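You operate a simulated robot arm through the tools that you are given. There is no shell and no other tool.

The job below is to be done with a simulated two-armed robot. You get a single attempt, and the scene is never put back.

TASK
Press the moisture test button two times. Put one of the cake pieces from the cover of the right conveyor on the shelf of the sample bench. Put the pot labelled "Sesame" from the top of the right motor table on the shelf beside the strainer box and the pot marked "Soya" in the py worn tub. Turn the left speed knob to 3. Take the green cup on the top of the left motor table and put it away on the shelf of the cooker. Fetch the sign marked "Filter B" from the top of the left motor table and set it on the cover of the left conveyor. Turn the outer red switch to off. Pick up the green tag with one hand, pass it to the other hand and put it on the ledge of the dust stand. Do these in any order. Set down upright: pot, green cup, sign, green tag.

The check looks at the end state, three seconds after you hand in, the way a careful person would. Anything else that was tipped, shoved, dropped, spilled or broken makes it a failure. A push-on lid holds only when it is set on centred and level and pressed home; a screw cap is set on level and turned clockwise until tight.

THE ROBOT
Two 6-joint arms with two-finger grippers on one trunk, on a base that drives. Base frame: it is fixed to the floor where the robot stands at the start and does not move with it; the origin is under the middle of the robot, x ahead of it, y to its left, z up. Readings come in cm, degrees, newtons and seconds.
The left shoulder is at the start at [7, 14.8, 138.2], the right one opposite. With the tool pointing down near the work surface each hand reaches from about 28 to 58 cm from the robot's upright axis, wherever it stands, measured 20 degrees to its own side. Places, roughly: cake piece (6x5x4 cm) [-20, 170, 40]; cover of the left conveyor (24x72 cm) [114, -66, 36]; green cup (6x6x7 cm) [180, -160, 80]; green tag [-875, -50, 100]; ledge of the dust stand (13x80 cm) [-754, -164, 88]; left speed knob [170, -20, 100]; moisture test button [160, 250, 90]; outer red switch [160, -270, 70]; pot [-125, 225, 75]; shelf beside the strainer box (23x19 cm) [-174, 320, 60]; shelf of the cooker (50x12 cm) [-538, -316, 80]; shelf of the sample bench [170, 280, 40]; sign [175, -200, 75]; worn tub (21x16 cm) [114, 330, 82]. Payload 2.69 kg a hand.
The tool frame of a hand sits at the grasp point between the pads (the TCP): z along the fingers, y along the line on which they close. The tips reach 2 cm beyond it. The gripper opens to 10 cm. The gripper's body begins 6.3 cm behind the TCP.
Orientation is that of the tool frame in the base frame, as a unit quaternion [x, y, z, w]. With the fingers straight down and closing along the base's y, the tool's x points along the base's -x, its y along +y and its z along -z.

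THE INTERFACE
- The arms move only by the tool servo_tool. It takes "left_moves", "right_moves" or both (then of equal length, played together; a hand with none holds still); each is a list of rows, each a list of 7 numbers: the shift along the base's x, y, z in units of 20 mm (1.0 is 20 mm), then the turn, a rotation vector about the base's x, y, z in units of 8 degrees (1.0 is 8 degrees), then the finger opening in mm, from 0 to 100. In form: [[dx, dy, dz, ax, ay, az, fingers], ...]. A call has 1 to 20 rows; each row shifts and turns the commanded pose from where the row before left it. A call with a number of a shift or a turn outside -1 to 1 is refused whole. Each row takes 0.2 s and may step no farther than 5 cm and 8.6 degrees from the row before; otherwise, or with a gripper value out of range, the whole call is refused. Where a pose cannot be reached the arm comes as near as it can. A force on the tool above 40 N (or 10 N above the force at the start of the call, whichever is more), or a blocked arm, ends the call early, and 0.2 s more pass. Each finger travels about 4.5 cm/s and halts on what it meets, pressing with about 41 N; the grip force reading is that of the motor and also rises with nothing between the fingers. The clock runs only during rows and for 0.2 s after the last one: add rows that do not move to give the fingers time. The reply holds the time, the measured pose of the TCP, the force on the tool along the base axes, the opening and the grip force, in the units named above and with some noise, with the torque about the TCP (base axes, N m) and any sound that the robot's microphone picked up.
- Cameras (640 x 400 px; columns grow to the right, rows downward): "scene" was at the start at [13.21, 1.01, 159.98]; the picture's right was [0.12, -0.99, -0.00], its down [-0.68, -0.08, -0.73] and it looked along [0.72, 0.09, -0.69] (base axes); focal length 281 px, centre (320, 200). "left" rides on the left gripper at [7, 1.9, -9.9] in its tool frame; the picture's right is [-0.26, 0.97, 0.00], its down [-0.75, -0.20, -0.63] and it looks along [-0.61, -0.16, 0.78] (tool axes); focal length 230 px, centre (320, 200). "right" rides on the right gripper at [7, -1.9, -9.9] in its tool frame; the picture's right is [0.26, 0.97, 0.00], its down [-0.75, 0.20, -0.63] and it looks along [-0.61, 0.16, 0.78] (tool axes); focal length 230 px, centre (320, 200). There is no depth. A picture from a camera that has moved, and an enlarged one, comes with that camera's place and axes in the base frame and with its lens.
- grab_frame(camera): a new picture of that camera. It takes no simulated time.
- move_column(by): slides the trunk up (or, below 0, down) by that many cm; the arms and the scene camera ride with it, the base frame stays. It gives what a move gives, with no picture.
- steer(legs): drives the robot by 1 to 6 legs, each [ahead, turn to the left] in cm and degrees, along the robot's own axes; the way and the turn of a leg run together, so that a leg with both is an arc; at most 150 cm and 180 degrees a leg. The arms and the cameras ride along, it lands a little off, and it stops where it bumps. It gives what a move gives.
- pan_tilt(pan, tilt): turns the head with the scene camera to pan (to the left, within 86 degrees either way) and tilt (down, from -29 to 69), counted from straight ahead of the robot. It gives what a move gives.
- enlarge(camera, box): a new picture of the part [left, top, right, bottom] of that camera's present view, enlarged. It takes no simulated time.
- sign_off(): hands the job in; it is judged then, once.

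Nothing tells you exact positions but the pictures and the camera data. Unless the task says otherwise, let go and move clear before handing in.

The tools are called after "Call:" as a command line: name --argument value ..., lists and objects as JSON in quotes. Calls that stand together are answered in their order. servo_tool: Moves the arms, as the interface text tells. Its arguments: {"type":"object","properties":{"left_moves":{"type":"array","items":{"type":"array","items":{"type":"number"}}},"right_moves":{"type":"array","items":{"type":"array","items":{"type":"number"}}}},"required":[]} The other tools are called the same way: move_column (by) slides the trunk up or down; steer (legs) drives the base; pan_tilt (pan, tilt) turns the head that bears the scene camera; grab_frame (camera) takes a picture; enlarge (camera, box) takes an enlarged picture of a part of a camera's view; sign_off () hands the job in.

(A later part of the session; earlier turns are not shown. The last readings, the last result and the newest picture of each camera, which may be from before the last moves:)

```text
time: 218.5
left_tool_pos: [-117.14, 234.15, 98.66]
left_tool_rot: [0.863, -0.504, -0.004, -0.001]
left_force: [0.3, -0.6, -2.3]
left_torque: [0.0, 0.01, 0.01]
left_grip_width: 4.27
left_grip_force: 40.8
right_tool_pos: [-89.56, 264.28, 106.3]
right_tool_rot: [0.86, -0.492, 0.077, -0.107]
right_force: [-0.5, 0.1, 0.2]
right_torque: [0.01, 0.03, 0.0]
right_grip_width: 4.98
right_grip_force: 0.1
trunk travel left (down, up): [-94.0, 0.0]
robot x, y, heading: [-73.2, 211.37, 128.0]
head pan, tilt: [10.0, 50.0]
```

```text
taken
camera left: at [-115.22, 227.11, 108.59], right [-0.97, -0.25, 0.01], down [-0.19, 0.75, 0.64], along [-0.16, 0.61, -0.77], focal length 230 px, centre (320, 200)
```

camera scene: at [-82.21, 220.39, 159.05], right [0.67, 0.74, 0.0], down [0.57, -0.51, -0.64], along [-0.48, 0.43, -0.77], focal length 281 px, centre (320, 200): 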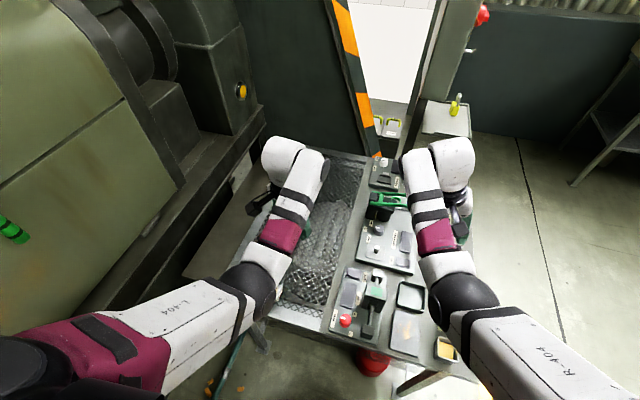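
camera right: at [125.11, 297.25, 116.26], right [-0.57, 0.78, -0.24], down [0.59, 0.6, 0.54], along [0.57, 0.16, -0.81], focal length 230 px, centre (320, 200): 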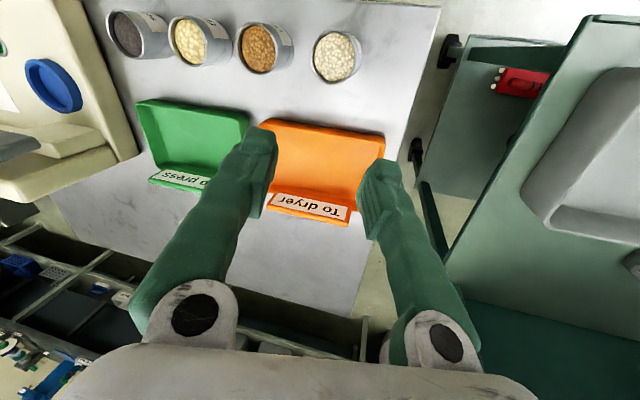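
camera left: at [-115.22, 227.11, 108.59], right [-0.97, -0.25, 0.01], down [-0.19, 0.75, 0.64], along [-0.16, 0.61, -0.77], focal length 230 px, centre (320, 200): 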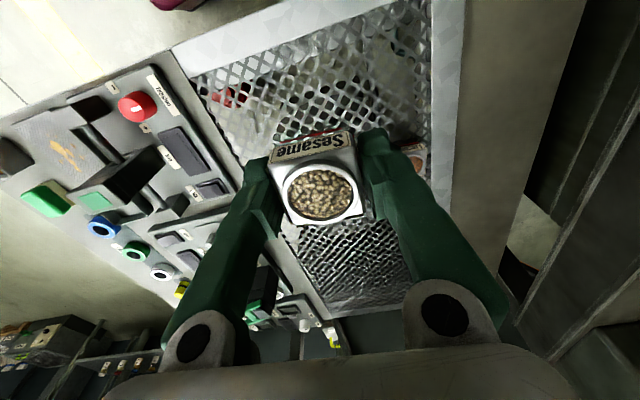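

Sesame is held. I'll carry it out of the gap and around the table to the strainer shelf in the back corridor, using the route that worked before.

Call:
steer --legs '[[0, -98], [108, 0], [0, 90], [75, 0], [70, 0]]'

Call:
steer --legs '[[0, 48], [85, 0], [0, 42]]'

Call:
pan_tilt --pan 30 --tilt 40

Call:
grab_frame --camera "scene"

Call:
grab_frame --camera "left"

```text
time: 239.2
left_tool_pos: [-94.94, 416.46, 98.72]
left_tool_rot: [0.833, -0.554, -0.006, 0.0]
left_force: [0.2, -0.7, -0.9]
left_torque: [0.02, -0.01, 0.0]
left_grip_width: 4.28
left_grip_force: 41.1
right_tool_pos: [-64.17, 443.15, 106.27]
right_tool_rot: [0.829, -0.543, 0.082, -0.102]
right_force: [0.6, 0.5, -0.9]
right_torque: [-0.01, 0.01, -0.02]
right_grip_width: 5.0
right_grip_force: 0.0
trunk travel left (down, up): [-94.0, 0.0]
robot x, y, heading: [-54.51, 388.67, 121.2]
head pan, tilt: [10.0, 50.0]
```

```text
time: 247.8
left_tool_pos: [-165.56, 366.17, 98.66]
left_tool_rot: [0.983, 0.184, -0.004, 0.004]
left_force: [0.9, -0.3, -0.8]
left_torque: [0.03, 0.0, 0.02]
left_grip_width: 4.29
left_grip_force: 40.8
right_tool_pos: [-191.45, 397.64, 106.07]
right_tool_rot: [0.973, 0.19, -0.013, -0.13]
right_force: [0.1, -0.1, -0.1]
right_torque: [0.0, -0.01, -0.01]
right_grip_width: 5.01
right_grip_force: 0.0
trunk travel left (down, up): [-94.0, 0.0]
robot x, y, heading: [-136.47, 406.02, -150.4]
head pan, tilt: [10.0, 50.0]
```

```text
time: 248.7
left_tool_pos: [-165.56, 366.03, 98.71]
left_tool_rot: [0.983, 0.184, -0.003, 0.002]
left_force: [-0.3, 0.3, -1.7]
left_torque: [0.01, 0.0, 0.03]
left_grip_width: 4.27
left_grip_force: 41.0
right_tool_pos: [-191.45, 397.59, 106.21]
right_tool_rot: [0.973, 0.19, -0.012, -0.131]
right_force: [-0.4, 0.0, -0.2]
right_torque: [0.01, 0.0, 0.03]
right_grip_width: 5.01
right_grip_force: 0.1
trunk travel left (down, up): [-94.0, 0.0]
robot x, y, heading: [-136.55, 405.92, -150.4]
head pan, tilt: [30.0, 40.0]
```

```text
taken
camera scene: at [-145.32, 396.18, 160.46], right [-0.86, 0.51, 0.0], down [0.33, 0.56, -0.77], along [-0.39, -0.66, -0.64], focal length 281 px, centre (320, 200)
```

scene: 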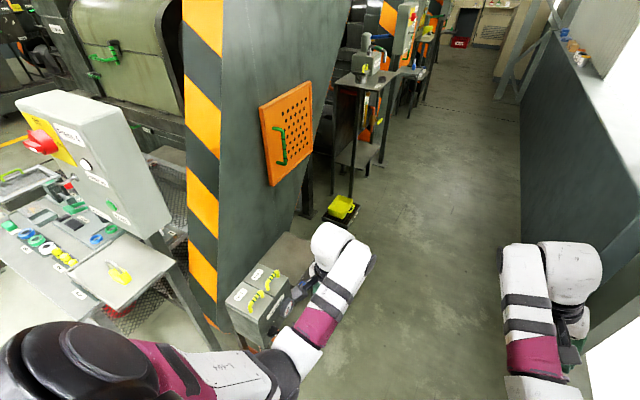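

```text
taken
camera left: at [-158.38, 366.95, 108.59], right [0.11, -0.99, 0.01], down [-0.77, -0.08, 0.64], along [-0.63, -0.07, -0.77], focal length 230 px, centre (320, 200)
```

left: 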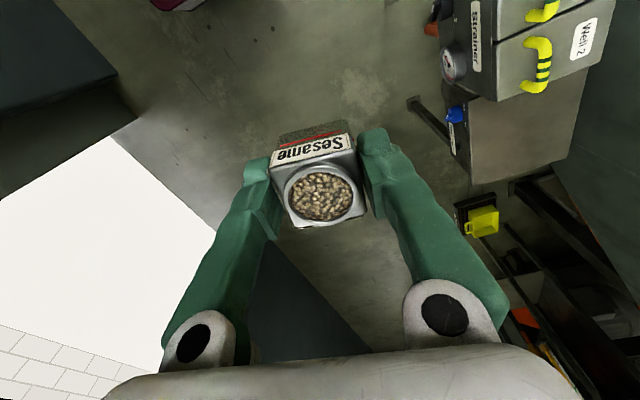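

Call:
steer --legs '[[33, 0], [0, 36], [15, 0]]'

Call:
grab_frame --camera "left"

Call:
grab_frame --camera "scene"

Call:
grab_frame --camera "right"

```text
time: 253.5
left_tool_pos: [-170.84, 327.64, 99.02]
left_tool_rot: [0.877, 0.48, -0.007, 0.007]
left_force: [0.8, 0.4, -1.4]
left_torque: [0.02, 0.01, 0.02]
left_grip_width: 4.27
left_grip_force: 41.2
right_tool_pos: [-210.23, 337.87, 106.77]
right_tool_rot: [0.866, 0.482, -0.056, -0.117]
right_force: [0.2, 0.9, 0.9]
right_torque: [-0.02, 0.01, -0.04]
right_grip_width: 5.01
right_grip_force: 0.1
trunk travel left (down, up): [-94.0, 0.0]
robot x, y, heading: [-171.27, 376.18, -114.2]
head pan, tilt: [30.0, 40.0]
```

```text
taken
camera left: at [-165.49, 332.73, 108.99], right [0.68, -0.74, 0.01], down [-0.57, -0.51, 0.64], along [-0.47, -0.44, -0.77], focal length 230 px, centre (320, 200)
```

left: 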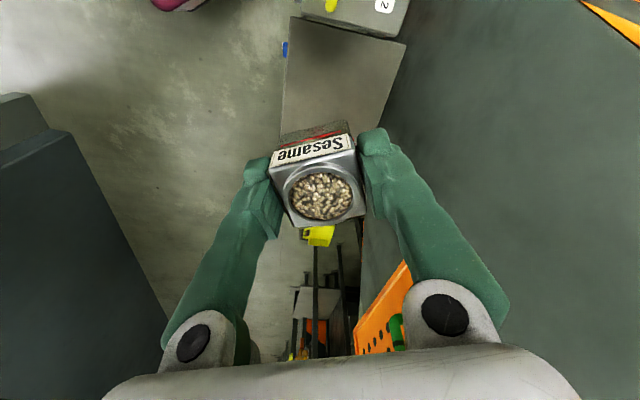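

```text
taken
camera scene: at [-172.14, 364.14, 160.56], right [-0.99, -0.1, 0.0], down [-0.07, 0.63, -0.77], along [0.08, -0.77, -0.64], focal length 281 px, centre (320, 200)
```

scene: 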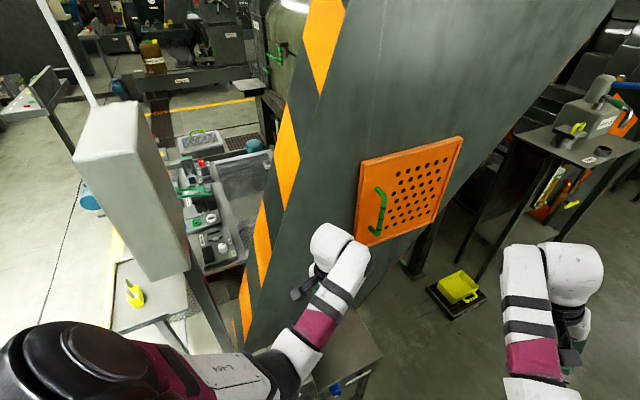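

```text
taken
camera right: at [-206.08, 343.23, 116.74], right [0.93, -0.27, -0.24], down [-0.1, -0.83, 0.55], along [-0.35, -0.48, -0.8], focal length 230 px, centre (320, 200)
```

right: 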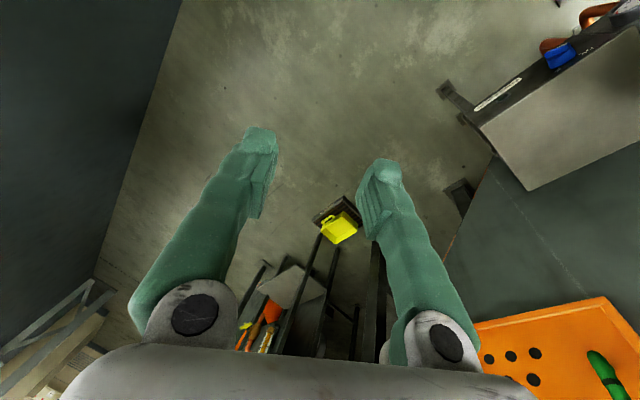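

Call:
servo_tool --left_moves '[[-0.4, -0.95, 0, 0, 0, 0, 20], [-0.4, -0.95, 0, 0, 0, 0, 20], [-0.4, -0.95, 0, 0, 0, 0, 20], [-0.4, -0.95, 0, 0, 0, 0, 20]]'

Call:
move_column --by -28

Call:
grab_frame --camera "left"

Call:
grab_frame --camera "scene"

```text
time: 254.5
left_tool_pos: [-174.25, 319.11, 98.6]
left_tool_rot: [0.877, 0.48, -0.002, 0.003]
left_force: [-0.8, -0.5, -1.6]
left_torque: [0.07, -0.02, 0.0]
left_grip_width: 4.32
left_grip_force: 41.8
right_tool_pos: [-210.75, 336.99, 106.28]
right_tool_rot: [0.866, 0.482, -0.051, -0.119]
right_force: [0.1, 0.1, -0.6]
right_torque: [0.05, -0.01, 0.01]
right_grip_width: 4.99
right_grip_force: 0.1
trunk travel left (down, up): [-94.0, 0.0]
robot x, y, heading: [-171.42, 376.45, -114.0]
head pan, tilt: [30.0, 40.0]
```

```text
time: 257.4
left_tool_pos: [-174.25, 319.52, 70.94]
left_tool_rot: [0.877, 0.48, -0.003, 0.004]
left_force: [-0.7, -0.6, -1.4]
left_torque: [-0.02, 0.0, 0.01]
left_grip_width: 4.27
left_grip_force: 41.0
right_tool_pos: [-210.55, 337.29, 78.26]
right_tool_rot: [0.865, 0.484, -0.053, -0.119]
right_force: [0.0, 0.1, 0.0]
right_torque: [-0.02, -0.03, 0.0]
right_grip_width: 5.0
right_grip_force: 0.1
trunk travel left (down, up): [-66.0, 28.0]
robot x, y, heading: [-171.4, 375.83, -114.4]
head pan, tilt: [30.0, 40.0]
```

```text
taken
camera left: at [-168.96, 324.4, 80.69], right [0.68, -0.74, 0.01], down [-0.57, -0.52, 0.64], along [-0.47, -0.43, -0.77], focal length 230 px, centre (320, 200)
```

left: 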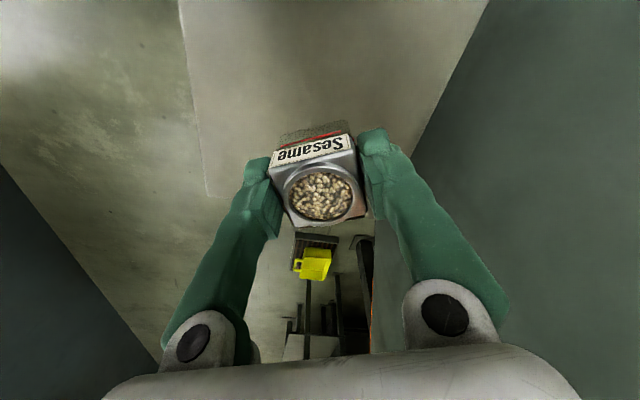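

```text
taken
camera scene: at [-172.66, 363.06, 132.46], right [-0.99, -0.1, 0.0], down [-0.07, 0.64, -0.77], along [0.08, -0.76, -0.64], focal length 281 px, centre (320, 200)
```

scene: 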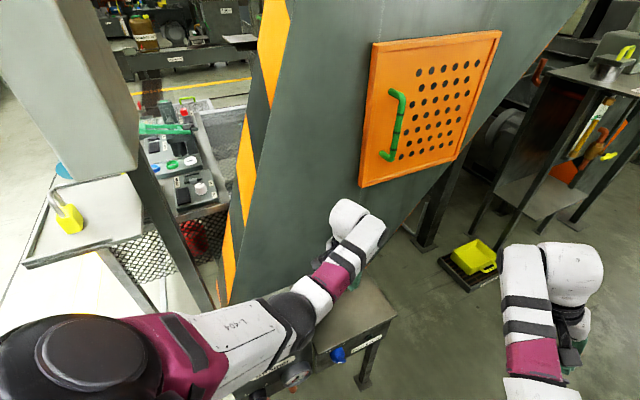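

Call:
servo_tool --left_moves '[[0, 0, -1, 0, 0, 0, 20], [0, 0, -1, 0, 0, 0, 20], [0, 0, -0.3, 0, 0, 0, 20], [0, 0, -0.2, 0, 0, 0, 20]]'

Call:
grab_frame --camera "left"

```text
time: 258.4
left_tool_pos: [-174.32, 319.42, 65.77]
left_tool_rot: [0.877, 0.48, -0.004, 0.004]
left_force: [-0.1, 0.0, -1.4]
left_torque: [0.0, 0.0, 0.0]
left_grip_width: 4.31
left_grip_force: 41.2
right_tool_pos: [-210.57, 337.15, 78.28]
right_tool_rot: [0.866, 0.483, -0.052, -0.119]
right_force: [0.5, -0.3, 0.3]
right_torque: [-0.02, -0.01, 0.0]
right_grip_width: 5.0
right_grip_force: 0.0
trunk travel left (down, up): [-66.0, 28.0]
robot x, y, heading: [-171.66, 376.32, -114.3]
head pan, tilt: [30.0, 40.0]
```

```text
taken
camera left: at [-168.99, 324.39, 75.65], right [0.67, -0.74, 0.01], down [-0.57, -0.52, 0.64], along [-0.47, -0.43, -0.77], focal length 230 px, centre (320, 200)
```

left: 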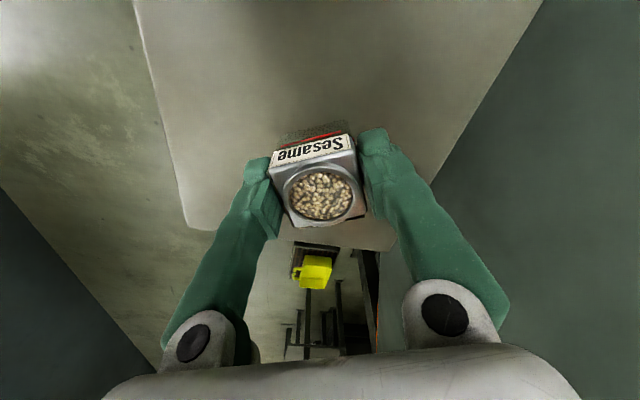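

Still no contact; I'll continue down in small steps until the pot touches the shelf.

Call:
servo_tool --left_moves '[[0, 0, -0.15, 0, 0, 0, 20], [0, 0, -0.15, 0, 0, 0, 20], [0, 0, -0.15, 0, 0, 0, 20], [0, 0, 0, 0, 0, 0, 20]]'

```text
time: 259.4
left_tool_pos: [-174.31, 319.36, 64.85]
left_tool_rot: [0.877, 0.48, -0.003, 0.003]
left_force: [0.1, -0.2, -1.1]
left_torque: [-0.03, -0.01, -0.02]
left_grip_width: 4.27
left_grip_force: 40.7
right_tool_pos: [-210.6, 337.15, 78.28]
right_tool_rot: [0.866, 0.483, -0.052, -0.119]
right_force: [-0.7, 0.4, 0.2]
right_torque: [0.04, -0.01, 0.0]
right_grip_width: 4.98
right_grip_force: 0.0
trunk travel left (down, up): [-66.0, 28.0]
robot x, y, heading: [-171.2, 376.23, -114.2]
head pan, tilt: [30.0, 40.0]
```

Call:
servo_tool --left_moves '[[0, 0, -0.15, 0, 0, 0, 20], [0, 0, -0.15, 0, 0, 0, 20], [0, 0, -0.15, 0, 0, 0, 20], [0, 0, 0, 0, 0, 0, 20]]'

Call:
grab_frame --camera "left"

```text
time: 260.4
left_tool_pos: [-174.35, 319.35, 63.92]
left_tool_rot: [0.877, 0.48, -0.004, 0.004]
left_force: [0.0, -0.3, -1.1]
left_torque: [0.0, 0.01, -0.03]
left_grip_width: 4.29
left_grip_force: 40.6
right_tool_pos: [-210.56, 337.18, 78.33]
right_tool_rot: [0.866, 0.483, -0.052, -0.119]
right_force: [0.0, 0.3, -0.6]
right_torque: [0.02, 0.01, 0.01]
right_grip_width: 4.98
right_grip_force: 0.0
trunk travel left (down, up): [-66.0, 28.0]
robot x, y, heading: [-171.21, 376.15, -113.9]
head pan, tilt: [30.0, 40.0]
```

```text
taken
camera left: at [-169.02, 324.37, 73.86], right [0.68, -0.74, 0.01], down [-0.57, -0.52, 0.64], along [-0.47, -0.43, -0.77], focal length 230 px, centre (320, 200)
```

left: 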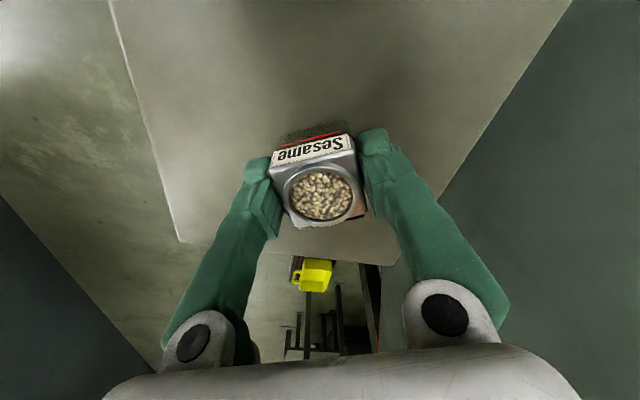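

Call:
servo_tool --left_moves '[[0, 0, -0.1, 0, 0, 0, 20], [0, 0, -0.1, 0, 0, 0, 20], [0, 0, -0.1, 0, 0, 0, 20], [0, 0, -0.1, 0, 0, 0, 20], [0, 0, -0.1, 0, 0, 0, 20], [0, 0, 0, 0, 0, 0, 20]]'

```text
time: 261.8
left_tool_pos: [-174.34, 319.38, 63.53]
left_tool_rot: [0.877, 0.48, -0.008, 0.01]
left_force: [1.1, -6.3, 33.8]
left_torque: [-0.24, 0.03, -0.01]
left_grip_width: 4.26
left_grip_force: 40.5
right_tool_pos: [-210.61, 337.52, 78.52]
right_tool_rot: [0.866, 0.483, -0.055, -0.117]
right_force: [0.4, -0.9, -0.7]
right_torque: [0.02, 0.0, 0.01]
right_grip_width: 4.97
right_grip_force: 0.0
trunk travel left (down, up): [-66.0, 28.0]
robot x, y, heading: [-171.32, 375.89, -114.0]
head pan, tilt: [30.0, 40.0]
```

Contact with the shelf. I'll relieve the load, then open and lift away.

Call:
servo_tool --left_moves '[[0, 0, 0.22, 0, 0, 0, 20], [0, 0, 0, 0, 0, 0, 20], [0, 0, 0, 0, 0, 0, 50], [0, 0, 0, 0, 0, 0, 65], [0, 0, 0, 0, 0, 0, 65], [0, 0, 0, 0, 0, 0, 65]]'

Call:
grab_frame --camera "left"

```text
time: 263.2
left_tool_pos: [-174.25, 319.45, 63.49]
left_tool_rot: [0.877, 0.48, -0.003, 0.004]
left_force: [0.6, 0.1, 0.2]
left_torque: [0.0, -0.02, -0.03]
left_grip_width: 6.52
left_grip_force: 0.1
right_tool_pos: [-210.57, 337.26, 78.21]
right_tool_rot: [0.866, 0.483, -0.053, -0.12]
right_force: [-0.3, -0.2, 0.0]
right_torque: [0.03, 0.01, -0.02]
right_grip_width: 5.01
right_grip_force: 0.0
trunk travel left (down, up): [-66.0, 28.0]
robot x, y, heading: [-171.18, 376.06, -113.9]
head pan, tilt: [30.0, 40.0]
```

```text
taken
camera left: at [-168.91, 324.42, 73.26], right [0.68, -0.74, 0.01], down [-0.57, -0.52, 0.64], along [-0.47, -0.43, -0.77], focal length 230 px, centre (320, 200)
```

left: 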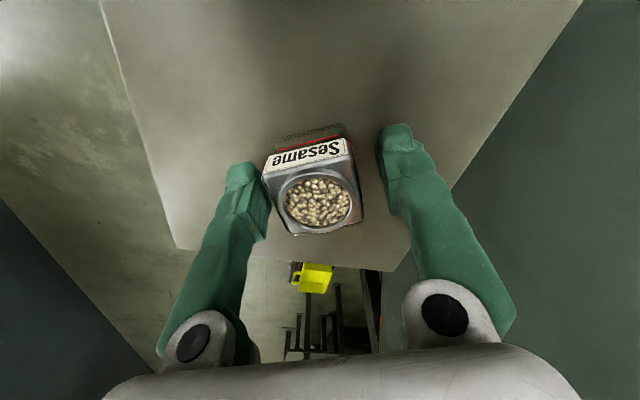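

Call:
servo_tool --left_moves '[[0, 0, 0.5, 0, 0, 0, 65], [0, 0, 1, 0, 0, 0, 65], [0, 0, 1, 0, 0, 0, 65], [0, 0, 1, 0, 0, 0, 65], [0, 0, 1, 0, 0, 0, 65]]'

Call:
grab_frame --camera "left"

Call:
move_column --by 28

```text
time: 264.4
left_tool_pos: [-174.28, 319.59, 72.55]
left_tool_rot: [0.877, 0.48, -0.004, 0.004]
left_force: [0.6, 0.0, 0.1]
left_torque: [-0.03, 0.01, 0.02]
left_grip_width: 6.49
left_grip_force: 0.1
right_tool_pos: [-210.62, 337.32, 78.31]
right_tool_rot: [0.866, 0.483, -0.052, -0.12]
right_force: [-0.6, -0.4, -1.0]
right_torque: [0.0, 0.0, -0.03]
right_grip_width: 4.99
right_grip_force: 0.1
trunk travel left (down, up): [-66.0, 28.0]
robot x, y, heading: [-171.42, 376.01, -114.1]
head pan, tilt: [30.0, 40.0]
```

```text
taken
camera left: at [-168.96, 324.48, 82.47], right [0.68, -0.74, 0.01], down [-0.57, -0.52, 0.64], along [-0.47, -0.43, -0.77], focal length 230 px, centre (320, 200)
```

left: 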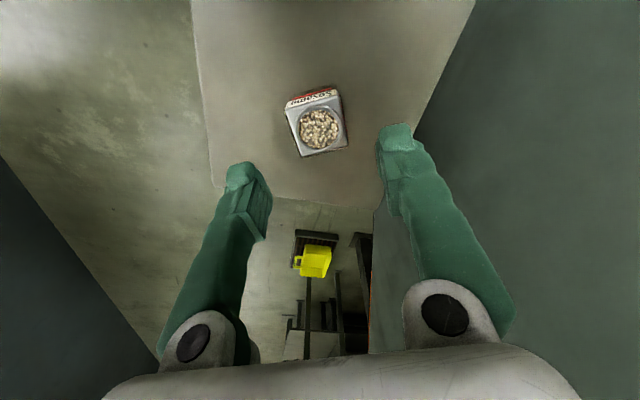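

```text
time: 267.2
left_tool_pos: [-174.36, 319.48, 100.53]
left_tool_rot: [0.877, 0.48, -0.003, 0.004]
left_force: [-0.4, -0.6, 1.2]
left_torque: [0.02, -0.03, -0.03]
left_grip_width: 6.48
left_grip_force: 0.3
right_tool_pos: [-210.66, 337.2, 106.3]
right_tool_rot: [0.866, 0.483, -0.053, -0.12]
right_force: [0.5, 0.6, 0.1]
right_torque: [0.0, 0.0, 0.03]
right_grip_width: 4.98
right_grip_force: 0.0
trunk travel left (down, up): [-94.0, 0.0]
robot x, y, heading: [-171.42, 376.37, -114.1]
head pan, tilt: [30.0, 40.0]
```

Sesame stands on the strainer shelf. Next is the cake: I'll first re-level the right hand (it had tilted), then drive back around to the aisle side of the right conveyor.

Call:
servo_tool --right_moves '[[0.1, 0.2, -0.8, -0.38, -0.5, 0, 70], [0.1, 0.2, -0.8, -0.38, -0.5, 0, 70], [0.1, 0.2, -0.8, -0.38, -0.5, 0, 70], [0.1, 0.2, -0.8, 0, 0, 0, 70], [0.1, 0.2, -0.8, 0, 0, 0, 70]]'

Call:
steer --legs '[[-15, 0], [0, -36], [-34, 0], [0, -42], [-85, 0], [0, -48]]'

```text
time: 268.4
left_tool_pos: [-174.21, 319.47, 100.62]
left_tool_rot: [0.877, 0.48, -0.004, 0.004]
left_force: [0.4, 0.1, -0.1]
left_torque: [0.01, -0.02, 0.01]
left_grip_width: 6.47
left_grip_force: 0.1
right_tool_pos: [-209.36, 339.09, 98.2]
right_tool_rot: [0.874, 0.487, 0.0, 0.001]
right_force: [-0.4, 0.0, -0.1]
right_torque: [-0.01, 0.02, -0.01]
right_grip_width: 6.99
right_grip_force: 0.2
trunk travel left (down, up): [-94.0, 0.0]
robot x, y, heading: [-171.69, 376.29, -114.2]
head pan, tilt: [30.0, 40.0]
```

```text
time: 281.5
left_tool_pos: [-97.56, 424.9, 100.36]
left_tool_rot: [0.826, -0.564, -0.006, -0.001]
left_force: [-0.3, 0.6, -0.2]
left_torque: [-0.01, 0.01, 0.0]
left_grip_width: 6.5
left_grip_force: 0.2
right_tool_pos: [-61.18, 441.9, 98.23]
right_tool_rot: [0.831, -0.557, -0.002, 0.001]
right_force: [0.2, -0.1, 0.1]
right_torque: [0.02, 0.0, -0.01]
right_grip_width: 7.01
right_grip_force: 0.0
trunk travel left (down, up): [-94.0, 0.0]
robot x, y, heading: [-53.7, 389.62, 119.9]
head pan, tilt: [30.0, 40.0]
```

Call:
steer --legs '[[0, -170.5], [128, 0], [128, 0], [0, -45], [68, 0]]'

Call:
pan_tilt --pan -60 --tilt 35

Call:
grab_frame --camera "scene"

```text
time: 306.3
left_tool_pos: [146.55, 81.72, 100.55]
left_tool_rot: [0.759, 0.651, -0.003, 0.004]
left_force: [-0.8, 0.2, 0.5]
left_torque: [-0.02, 0.03, 0.0]
left_grip_width: 6.5
left_grip_force: 0.0
right_tool_pos: [106.38, 85.32, 98.37]
right_tool_rot: [0.755, 0.656, 0.0, 0.002]
right_force: [-1.3, -0.7, 0.4]
right_torque: [0.01, 0.0, -0.01]
right_grip_width: 6.99
right_grip_force: 0.0
trunk travel left (down, up): [-94.0, 0.0]
robot x, y, heading: [126.48, 134.45, -90.6]
head pan, tilt: [30.0, 40.0]
```

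```text
time: 308.0
left_tool_pos: [146.48, 81.42, 100.54]
left_tool_rot: [0.759, 0.651, -0.003, 0.005]
left_force: [-0.2, 0.4, 1.0]
left_torque: [-0.02, 0.02, 0.0]
left_grip_width: 6.51
left_grip_force: 0.0
right_tool_pos: [106.39, 85.29, 98.27]
right_tool_rot: [0.755, 0.656, -0.001, 0.002]
right_force: [0.2, 0.4, 0.6]
right_torque: [0.01, -0.01, -0.03]
right_grip_width: 7.0
right_grip_force: 0.1
trunk travel left (down, up): [-94.0, 0.0]
robot x, y, heading: [126.16, 134.52, -90.2]
head pan, tilt: [-60.0, 35.0]
```

```text
taken
camera scene: at [118.63, 125.09, 161.22], right [-0.49, 0.87, 0.0], down [0.5, 0.28, -0.82], along [-0.71, -0.41, -0.57], focal length 281 px, centre (320, 200)
```

scene: 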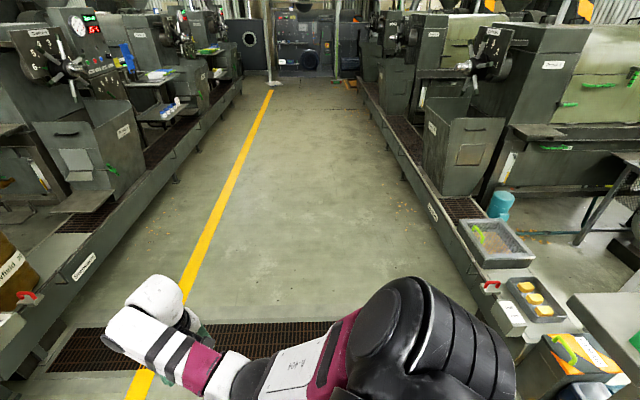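

Call:
steer --legs '[[0, -59.6], [122, 0], [0, -90], [40, 0]]'

Call:
pan_tilt --pan -10 --tilt 50

Call:
grab_frame --camera "scene"

Call:
grab_frame --camera "right"

```text
time: 322.7
left_tool_pos: [-42.72, 144.71, 100.59]
left_tool_rot: [0.824, -0.567, -0.005, -0.003]
left_force: [-0.4, -0.6, -0.1]
left_torque: [0.04, 0.0, 0.06]
left_grip_width: 6.5
left_grip_force: 0.1
right_tool_pos: [-6.05, 161.4, 98.37]
right_tool_rot: [0.829, -0.56, -0.002, 0.001]
right_force: [0.9, -0.6, -0.2]
right_torque: [0.0, -0.03, 0.0]
right_grip_width: 7.02
right_grip_force: 0.0
trunk travel left (down, up): [-94.0, 0.0]
robot x, y, heading: [1.06, 108.7, 119.4]
head pan, tilt: [-60.0, 35.0]
```

```text
time: 323.9
left_tool_pos: [-42.7, 144.78, 100.62]
left_tool_rot: [0.824, -0.567, -0.005, -0.002]
left_force: [0.3, -0.1, 0.7]
left_torque: [0.01, 0.0, -0.03]
left_grip_width: 6.5
left_grip_force: 0.1
right_tool_pos: [-6.04, 161.44, 98.28]
right_tool_rot: [0.829, -0.559, -0.001, 0.0]
right_force: [-0.3, 0.0, 0.7]
right_torque: [0.01, 0.0, 0.01]
right_grip_width: 6.98
right_grip_force: 0.0
trunk travel left (down, up): [-94.0, 0.0]
robot x, y, heading: [1.16, 109.07, 119.7]
head pan, tilt: [-10.0, 50.0]
```

```text
taken
camera scene: at [-3.92, 120.62, 159.05], right [0.94, 0.33, 0.0], down [0.26, -0.72, -0.64], along [-0.21, 0.61, -0.77], focal length 281 px, centre (320, 200)
```

scene: 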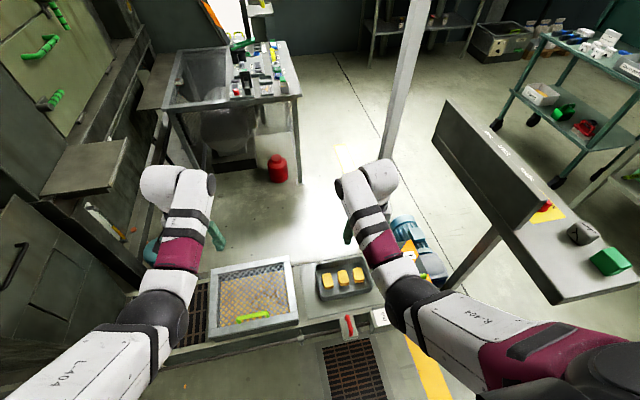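

```text
taken
camera right: at [-1.83, 155.72, 108.06], right [-0.8, -0.6, 0.0], down [-0.46, 0.62, 0.63], along [-0.38, 0.5, -0.78], focal length 230 px, centre (320, 200)
```

right: 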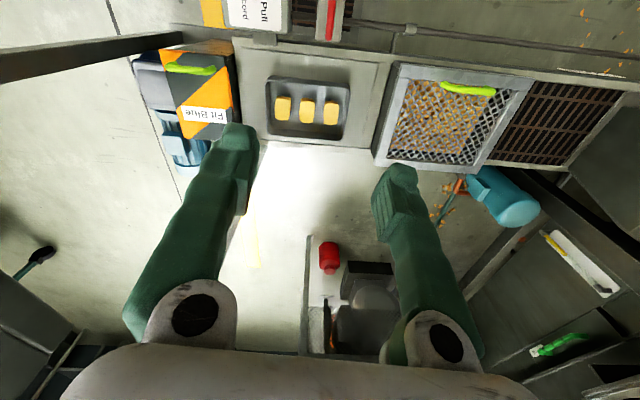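

Call:
enlarge --camera "right" --box '[230, 50, 390, 170]'

Call:
enlarge --camera "scene" --box '[300, 240, 400, 340]'

```text
3.33 times, centred on (310, 110) of right
camera zoom: at [-1.83, 155.72, 108.06], right [-0.8, -0.6, 0.0], down [-0.46, 0.62, 0.63], along [-0.38, 0.5, -0.78], focal length 767 px, centre (353, 500)
```

zoom: 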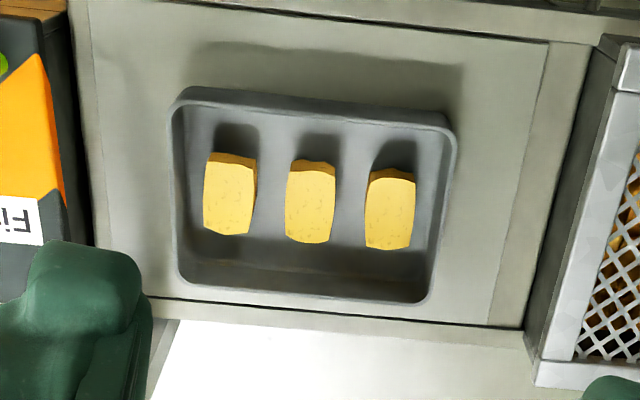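

```text
4.00 times, centred on (350, 290) of scene
camera zoom: at [-3.92, 120.62, 159.05], right [0.94, 0.33, 0.0], down [0.26, -0.72, -0.64], along [-0.21, 0.61, -0.77], focal length 1125 px, centre (200, -160)
```

zoom: 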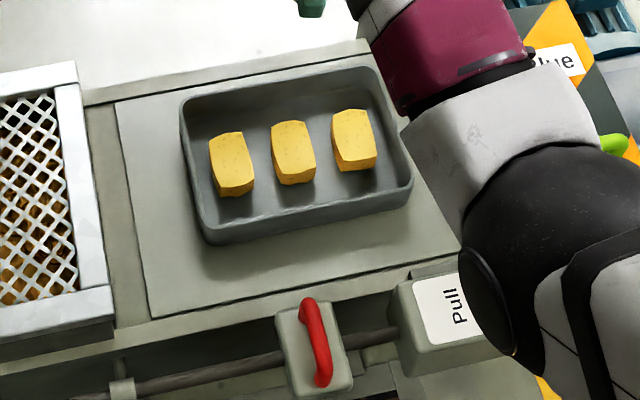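

The cakes sit in a tray on the right conveyor cover: three pieces about 4×6 cm. To be able to place one under the bench top, I'll grip it with the right hand pitched forward (about 40° below horizontal). First I'll pitch both hands while the trunk is high.

Call:
servo_tool --left_moves '[[0, 0, 0.5, 0, 0, 0, 65], [-0.37, 0.97, 0.62, 0.93, 0.357, 0, 65], [-0.37, 0.97, 0.62, 0.93, 0.357, 0, 65], [-0.37, 0.97, 0.62, 0.93, 0.357, 0, 65], [-0.37, 0.97, 0.62, 0.93, 0.357, 0, 65], [-0.37, 0.97, 0.62, 0.93, 0.357, 0, 65], [-0.37, 0.97, 0.62, 0.93, 0.357, 0, 65], [-0.37, 0.97, 0.62, 0.93, 0.357, 0, 65]]' --right_moves '[[-0.45, 0.13, 0.35, 0, 0, 1, 60], [-0.45, 0.13, 0.35, 0.765, 0.46, 0, 60], [-0.45, 0.13, 0.35, 0.765, 0.46, 0, 60], [-0.45, 0.13, 0.35, 0.765, 0.46, 0, 60], [-0.45, 0.13, 0.35, 0.765, 0.46, 0, 60], [-0.45, 0.13, 0.35, 0.765, 0.46, 0, 60], [-0.45, 0.13, 0.35, 0.765, 0.46, 0, 60], [-0.45, 0.13, 0.35, 0.765, 0.46, 0, 60]]'

Call:
grab_frame --camera "scene"

```text
time: 325.7
left_tool_pos: [-47.9, 158.21, 110.14]
left_tool_rot: [0.728, -0.499, -0.387, -0.265]
left_force: [0.6, 0.7, 0.0]
left_torque: [-0.03, -0.01, -0.02]
left_grip_width: 6.52
left_grip_force: 0.1
right_tool_pos: [-8.07, 167.38, 104.35]
right_tool_rot: [0.789, -0.438, -0.338, -0.268]
right_force: [0.9, 0.2, -0.3]
right_torque: [-0.05, 0.0, 0.0]
right_grip_width: 6.02
right_grip_force: 0.0
trunk travel left (down, up): [-94.0, 0.0]
robot x, y, heading: [0.93, 108.65, 119.4]
head pan, tilt: [-10.0, 50.0]
stopped in row 8 (right hand): the arm was blocked; the commanded pose is now the measured one
```

```text
taken
camera scene: at [-4.01, 120.62, 159.05], right [0.94, 0.33, 0.0], down [0.26, -0.72, -0.64], along [-0.21, 0.61, -0.77], focal length 281 px, centre (320, 200)
```

scene: 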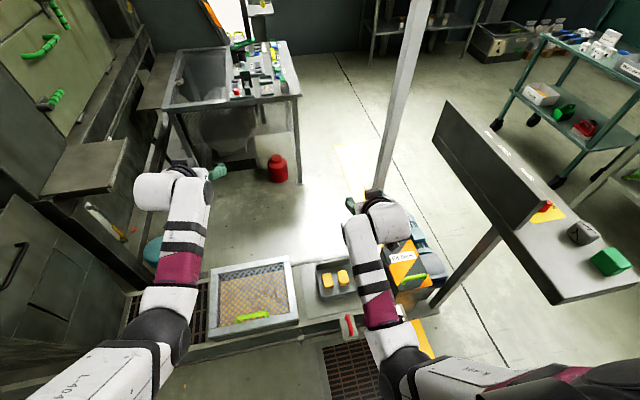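

The right arm can't yaw further left relative to the body, so I'll rotate the robot 10° left to line the hand up with the cake.

Call:
steer --legs '[[0, 10]]'

Call:
move_column --by -40

Call:
grab_frame --camera "right"

Call:
grab_frame --camera "scene"

Call:
grab_frame --camera "left"

```text
time: 326.8
left_tool_pos: [-55.46, 149.29, 110.14]
left_tool_rot: [0.768, -0.435, -0.41, -0.229]
left_force: [0.5, 0.9, 0.1]
left_torque: [-0.02, 0.05, 0.0]
left_grip_width: 6.5
left_grip_force: 0.1
right_tool_pos: [-17.65, 165.11, 104.1]
right_tool_rot: [0.824, -0.368, -0.36, -0.235]
right_force: [-0.2, 0.1, 1.0]
right_torque: [-0.02, 0.05, 0.02]
right_grip_width: 6.0
right_grip_force: 0.1
trunk travel left (down, up): [-94.0, 0.0]
robot x, y, heading: [0.97, 108.99, 129.3]
head pan, tilt: [-10.0, 50.0]
```

```text
time: 330.6
left_tool_pos: [-55.67, 149.13, 70.2]
left_tool_rot: [0.768, -0.434, -0.41, -0.23]
left_force: [-0.6, -0.1, -0.3]
left_torque: [0.0, 0.04, 0.02]
left_grip_width: 6.5
left_grip_force: 0.1
right_tool_pos: [-17.78, 164.95, 64.14]
right_tool_rot: [0.824, -0.369, -0.359, -0.238]
right_force: [-0.3, -0.4, -0.4]
right_torque: [0.01, 0.01, -0.01]
right_grip_width: 6.02
right_grip_force: 0.0
trunk travel left (down, up): [-54.0, 40.0]
robot x, y, heading: [1.32, 108.98, 129.4]
head pan, tilt: [-10.0, 50.0]
```

```text
taken
camera right: at [-9.08, 156.5, 65.16], right [-0.63, -0.71, -0.32], down [-0.25, -0.21, 0.95], along [-0.74, 0.68, -0.04], focal length 230 px, centre (320, 200)
```

right: 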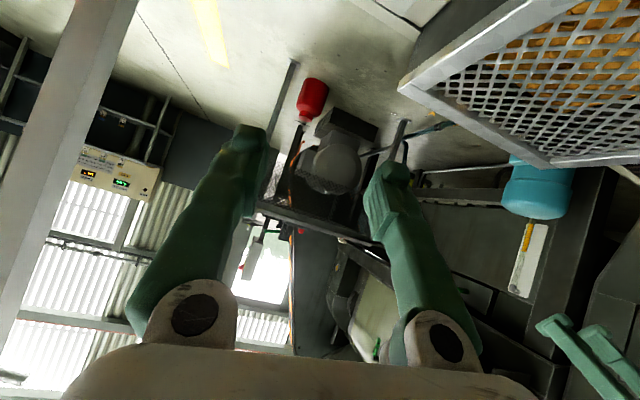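

```text
taken
camera scene: at [-5.86, 119.61, 119.05], right [0.87, 0.49, 0.0], down [0.38, -0.67, -0.64], along [-0.32, 0.56, -0.77], focal length 281 px, centre (320, 200)
```

scene: 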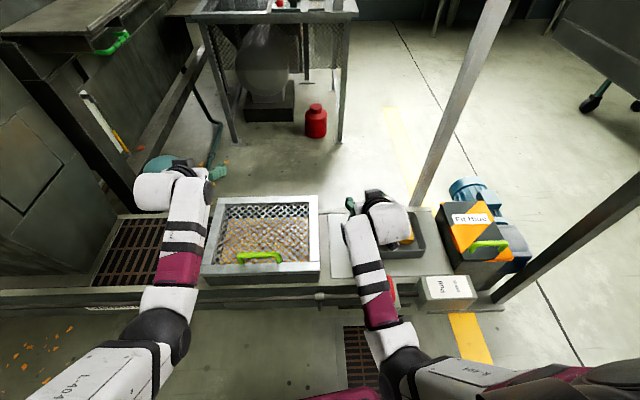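

```text
taken
camera left: at [-51.04, 137.75, 69.94], right [-0.9, -0.37, 0.22], down [0.23, 0.02, 0.97], along [-0.37, 0.93, 0.07], focal length 230 px, centre (320, 200)
```

left: 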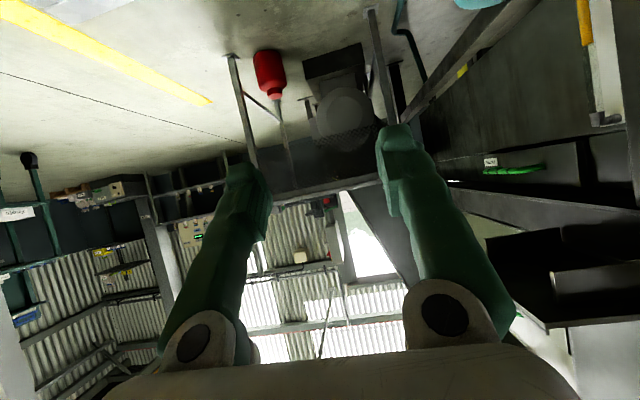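

Call:
move_column --by -15

Call:
servo_tool --right_moves '[[0.6, 0, 0, -0.245, 0.386, -0.37, 62], [0.6, 0, 0, -0.245, 0.386, -0.37, 62], [0.6, -0.1, 0, 0, 0, 0, 62], [0.55, -0.1, 0, 0, 0, 0, 62]]'

Call:
pan_tilt --pan -30 --tilt 55

Call:
grab_frame --camera "scene"

Call:
grab_frame --camera "left"

```text
time: 332.4
left_tool_pos: [-55.62, 149.01, 55.18]
left_tool_rot: [0.769, -0.434, -0.41, -0.229]
left_force: [0.4, -0.6, 0.1]
left_torque: [0.02, 0.0, 0.0]
left_grip_width: 6.49
left_grip_force: 0.0
right_tool_pos: [-17.88, 164.86, 49.29]
right_tool_rot: [0.824, -0.369, -0.359, -0.238]
right_force: [0.0, -0.2, 0.8]
right_torque: [0.01, 0.01, 0.0]
right_grip_width: 6.01
right_grip_force: 0.0
trunk travel left (down, up): [-39.0, 55.0]
robot x, y, heading: [1.14, 109.05, 129.2]
head pan, tilt: [-10.0, 50.0]
```

```text
time: 333.4
left_tool_pos: [-55.6, 149.07, 55.17]
left_tool_rot: [0.768, -0.434, -0.41, -0.23]
left_force: [-1.0, -0.1, 0.7]
left_torque: [0.04, -0.01, 0.02]
left_grip_width: 6.52
left_grip_force: 0.0
right_tool_pos: [-13.22, 164.43, 49.06]
right_tool_rot: [0.79, -0.435, -0.379, -0.207]
right_force: [0.6, 0.3, -0.1]
right_torque: [-0.03, -0.01, 0.01]
right_grip_width: 6.2
right_grip_force: 0.0
trunk travel left (down, up): [-39.0, 55.0]
robot x, y, heading: [0.84, 108.84, 129.6]
head pan, tilt: [-10.0, 50.0]
```

```text
time: 334.2
left_tool_pos: [-55.7, 149.03, 55.08]
left_tool_rot: [0.768, -0.435, -0.409, -0.231]
left_force: [-0.2, -0.1, -0.6]
left_torque: [-0.01, -0.02, -0.06]
left_grip_width: 6.49
left_grip_force: 0.0
right_tool_pos: [-13.26, 164.46, 49.1]
right_tool_rot: [0.791, -0.435, -0.378, -0.207]
right_force: [-0.1, -0.2, 0.1]
right_torque: [0.0, 0.02, -0.03]
right_grip_width: 6.21
right_grip_force: 0.1
trunk travel left (down, up): [-39.0, 55.0]
robot x, y, heading: [1.4, 108.92, 129.4]
head pan, tilt: [-30.0, 55.0]
```

```text
taken
camera scene: at [-3.27, 120.02, 103.4], right [0.99, 0.16, 0.0], down [0.13, -0.81, -0.57], along [-0.09, 0.57, -0.82], focal length 281 px, centre (320, 200)
```

scene: 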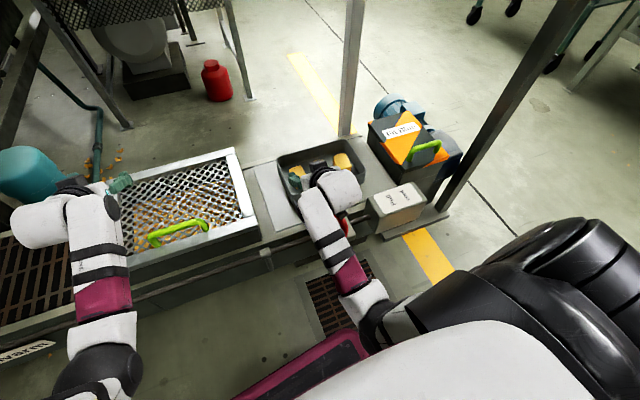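

```text
taken
camera left: at [-51.04, 137.75, 54.93], right [-0.9, -0.37, 0.22], down [0.23, 0.02, 0.97], along [-0.37, 0.93, 0.07], focal length 230 px, centre (320, 200)
```

left: 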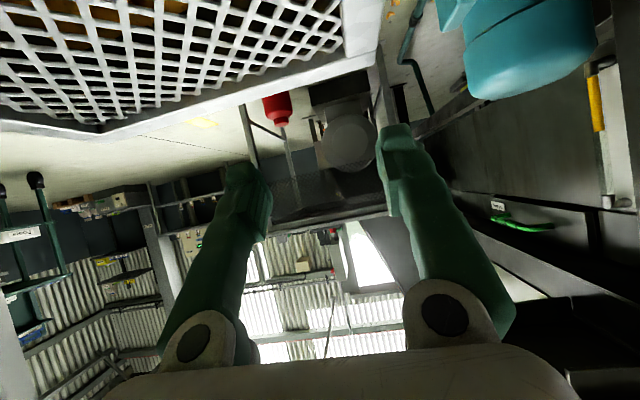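

Call:
enlarge --camera "scene" --box '[250, 120, 390, 220]'

```text
4.00 times, centred on (320, 170) of scene
camera zoom: at [-3.27, 120.02, 103.4], right [0.99, 0.16, 0.0], down [0.13, -0.81, -0.57], along [-0.09, 0.57, -0.82], focal length 1125 px, centre (320, 320)
```

zoom: 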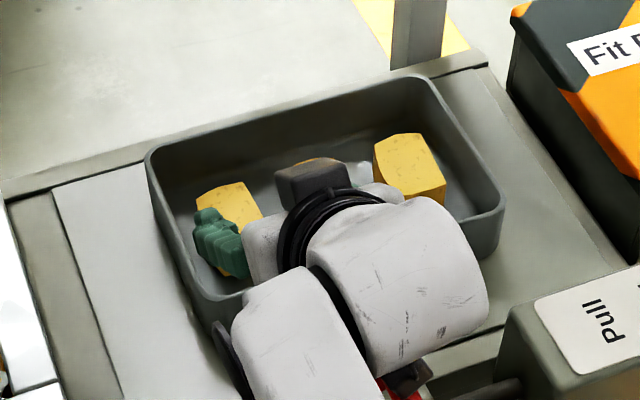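

Call:
enlarge --camera "scene" --box '[285, 150, 365, 200]'

```text
8.00 times, centred on (325, 175) of scene
camera zoom: at [-3.27, 120.02, 103.4], right [0.99, 0.16, 0.0], down [0.13, -0.81, -0.57], along [-0.09, 0.57, -0.82], focal length 2251 px, centre (280, 400)
```

zoom: 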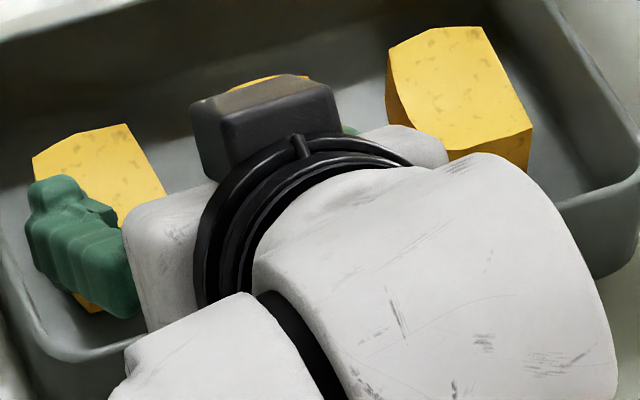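

Call:
servo_tool --right_moves '[[-0.414, 0.654, -0.73, 0, 0, 0, 62], [-0.414, 0.654, -0.73, 0, 0, 0, 62], [-0.414, 0.654, -0.73, 0, 0, 0, 62]]'

Call:
enlarge --camera "scene" --box '[275, 120, 375, 200]'

```text
time: 334.8
left_tool_pos: [-55.61, 148.86, 55.41]
left_tool_rot: [0.768, -0.433, -0.411, -0.232]
left_force: [0.1, -0.4, -0.2]
left_torque: [-0.02, -0.01, 0.02]
left_grip_width: 6.5
left_grip_force: 0.0
right_tool_pos: [-14.92, 166.95, 47.49]
right_tool_rot: [0.788, -0.434, -0.383, -0.211]
right_force: [-1.3, -12.7, 25.8]
right_torque: [-3.0, -2.64, -1.52]
right_grip_width: 6.19
right_grip_force: 0.0
trunk travel left (down, up): [-39.0, 55.0]
robot x, y, heading: [1.25, 109.08, 129.6]
head pan, tilt: [-30.0, 55.0]
stopped in row 3 (right hand): the force on the tool passed its limit at 50 N (the readings are from after the stop); the commanded pose is now the measured one
```

```text
5.00 times, centred on (325, 160) of scene
camera zoom: at [-3.21, 119.55, 103.5], right [0.99, 0.16, 0.0], down [0.13, -0.81, -0.58], along [-0.09, 0.57, -0.82], focal length 1407 px, centre (295, 400)
```

zoom: 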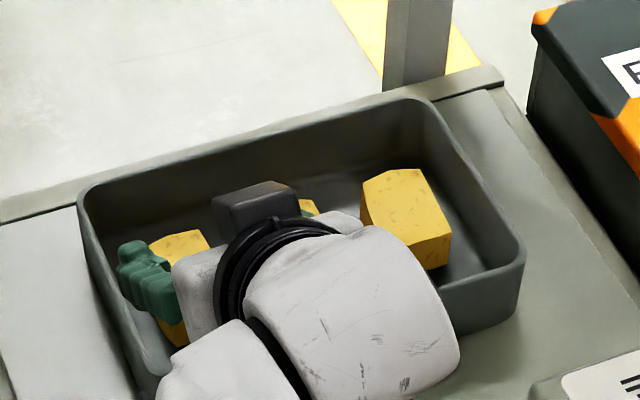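

The camera bracket under the hand touched the red lever at the conveyor edge. I'll back the hand straight up and check that nothing moved.

Call:
servo_tool --right_moves '[[0, 0, 1, 0, 0, 0, 62], [0, 0, 1, 0, 0, 0, 62], [0, 0, 1, 0, 0, 0, 62], [0, 0, 1, 0, 0, 0, 62], [0, 0, 1, 0, 0, 0, 62]]'

Call:
enlarge --camera "scene" --box '[265, 130, 425, 260]'

```text
time: 336.0
left_tool_pos: [-55.6, 149.04, 55.13]
left_tool_rot: [0.768, -0.436, -0.408, -0.232]
left_force: [0.7, 0.0, -0.3]
left_torque: [-0.01, 0.01, 0.0]
left_grip_width: 6.53
left_grip_force: 0.1
right_tool_pos: [-14.75, 167.02, 57.04]
right_tool_rot: [0.789, -0.436, -0.38, -0.208]
right_force: [-0.5, -0.3, -0.4]
right_torque: [0.03, -0.02, 0.03]
right_grip_width: 6.22
right_grip_force: 0.1
trunk travel left (down, up): [-39.0, 55.0]
robot x, y, heading: [1.08, 108.92, 129.6]
head pan, tilt: [-30.0, 55.0]
```

```text
3.08 times, centred on (345, 195) of scene
camera zoom: at [-3.26, 119.99, 103.39], right [0.99, 0.16, 0.0], down [0.13, -0.81, -0.57], along [-0.09, 0.57, -0.82], focal length 866 px, centre (243, 215)
```

zoom: 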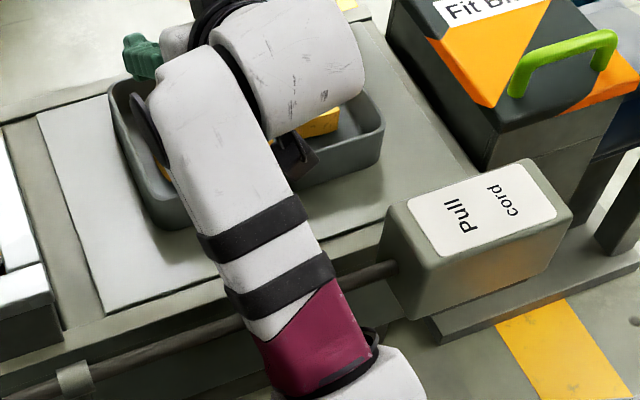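

Call:
servo_tool --right_moves '[[0.235, -0.26, 0.2, -0.76, -0.483, 0, 62], [0.235, -0.26, 0.2, -0.76, -0.483, 0, 62], [0.235, -0.26, 0.2, -0.76, -0.483, 0, 62], [0.235, -0.26, 0, -0.76, -0.483, 0, 62], [0.235, -0.26, 0, -0.76, -0.483, 0, 62]]'

Call:
grab_frame --camera "scene"

Call:
grab_frame --camera "right"

```text
time: 337.2
left_tool_pos: [-55.72, 149.25, 55.15]
left_tool_rot: [0.769, -0.435, -0.409, -0.23]
left_force: [-0.5, 0.0, -0.2]
left_torque: [-0.03, -0.02, -0.02]
left_grip_width: 6.51
left_grip_force: 0.1
right_tool_pos: [-13.51, 166.07, 55.87]
right_tool_rot: [0.868, -0.478, -0.117, -0.063]
right_force: [0.2, -0.2, -0.3]
right_torque: [0.01, 0.01, 0.01]
right_grip_width: 6.21
right_grip_force: 0.1
right hand out of reach, approached as far as the arm can: row 4, 5
trunk travel left (down, up): [-39.0, 55.0]
robot x, y, heading: [1.11, 109.04, 129.6]
head pan, tilt: [-30.0, 55.0]
```

```text
taken
camera scene: at [-3.28, 120.05, 103.39], right [0.99, 0.16, 0.0], down [0.13, -0.81, -0.57], along [-0.09, 0.57, -0.82], focal length 281 px, centre (320, 200)
```

scene: 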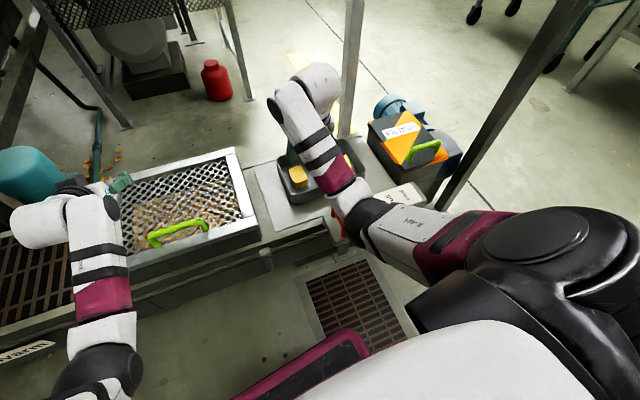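

```text
taken
camera right: at [-7.07, 159.17, 63.54], right [-0.68, -0.73, -0.07], down [-0.47, 0.36, 0.81], along [-0.56, 0.58, -0.59], focal length 230 px, centre (320, 200)
```

right: 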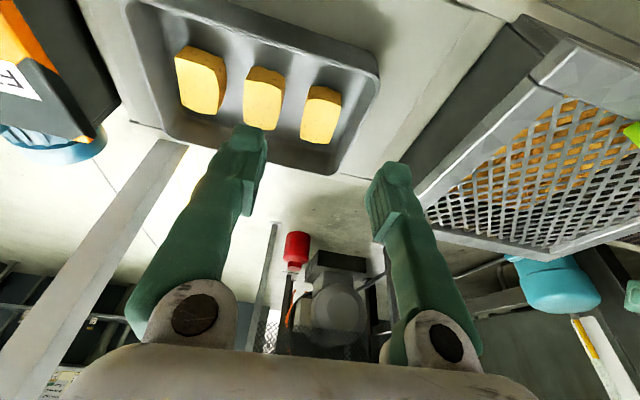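

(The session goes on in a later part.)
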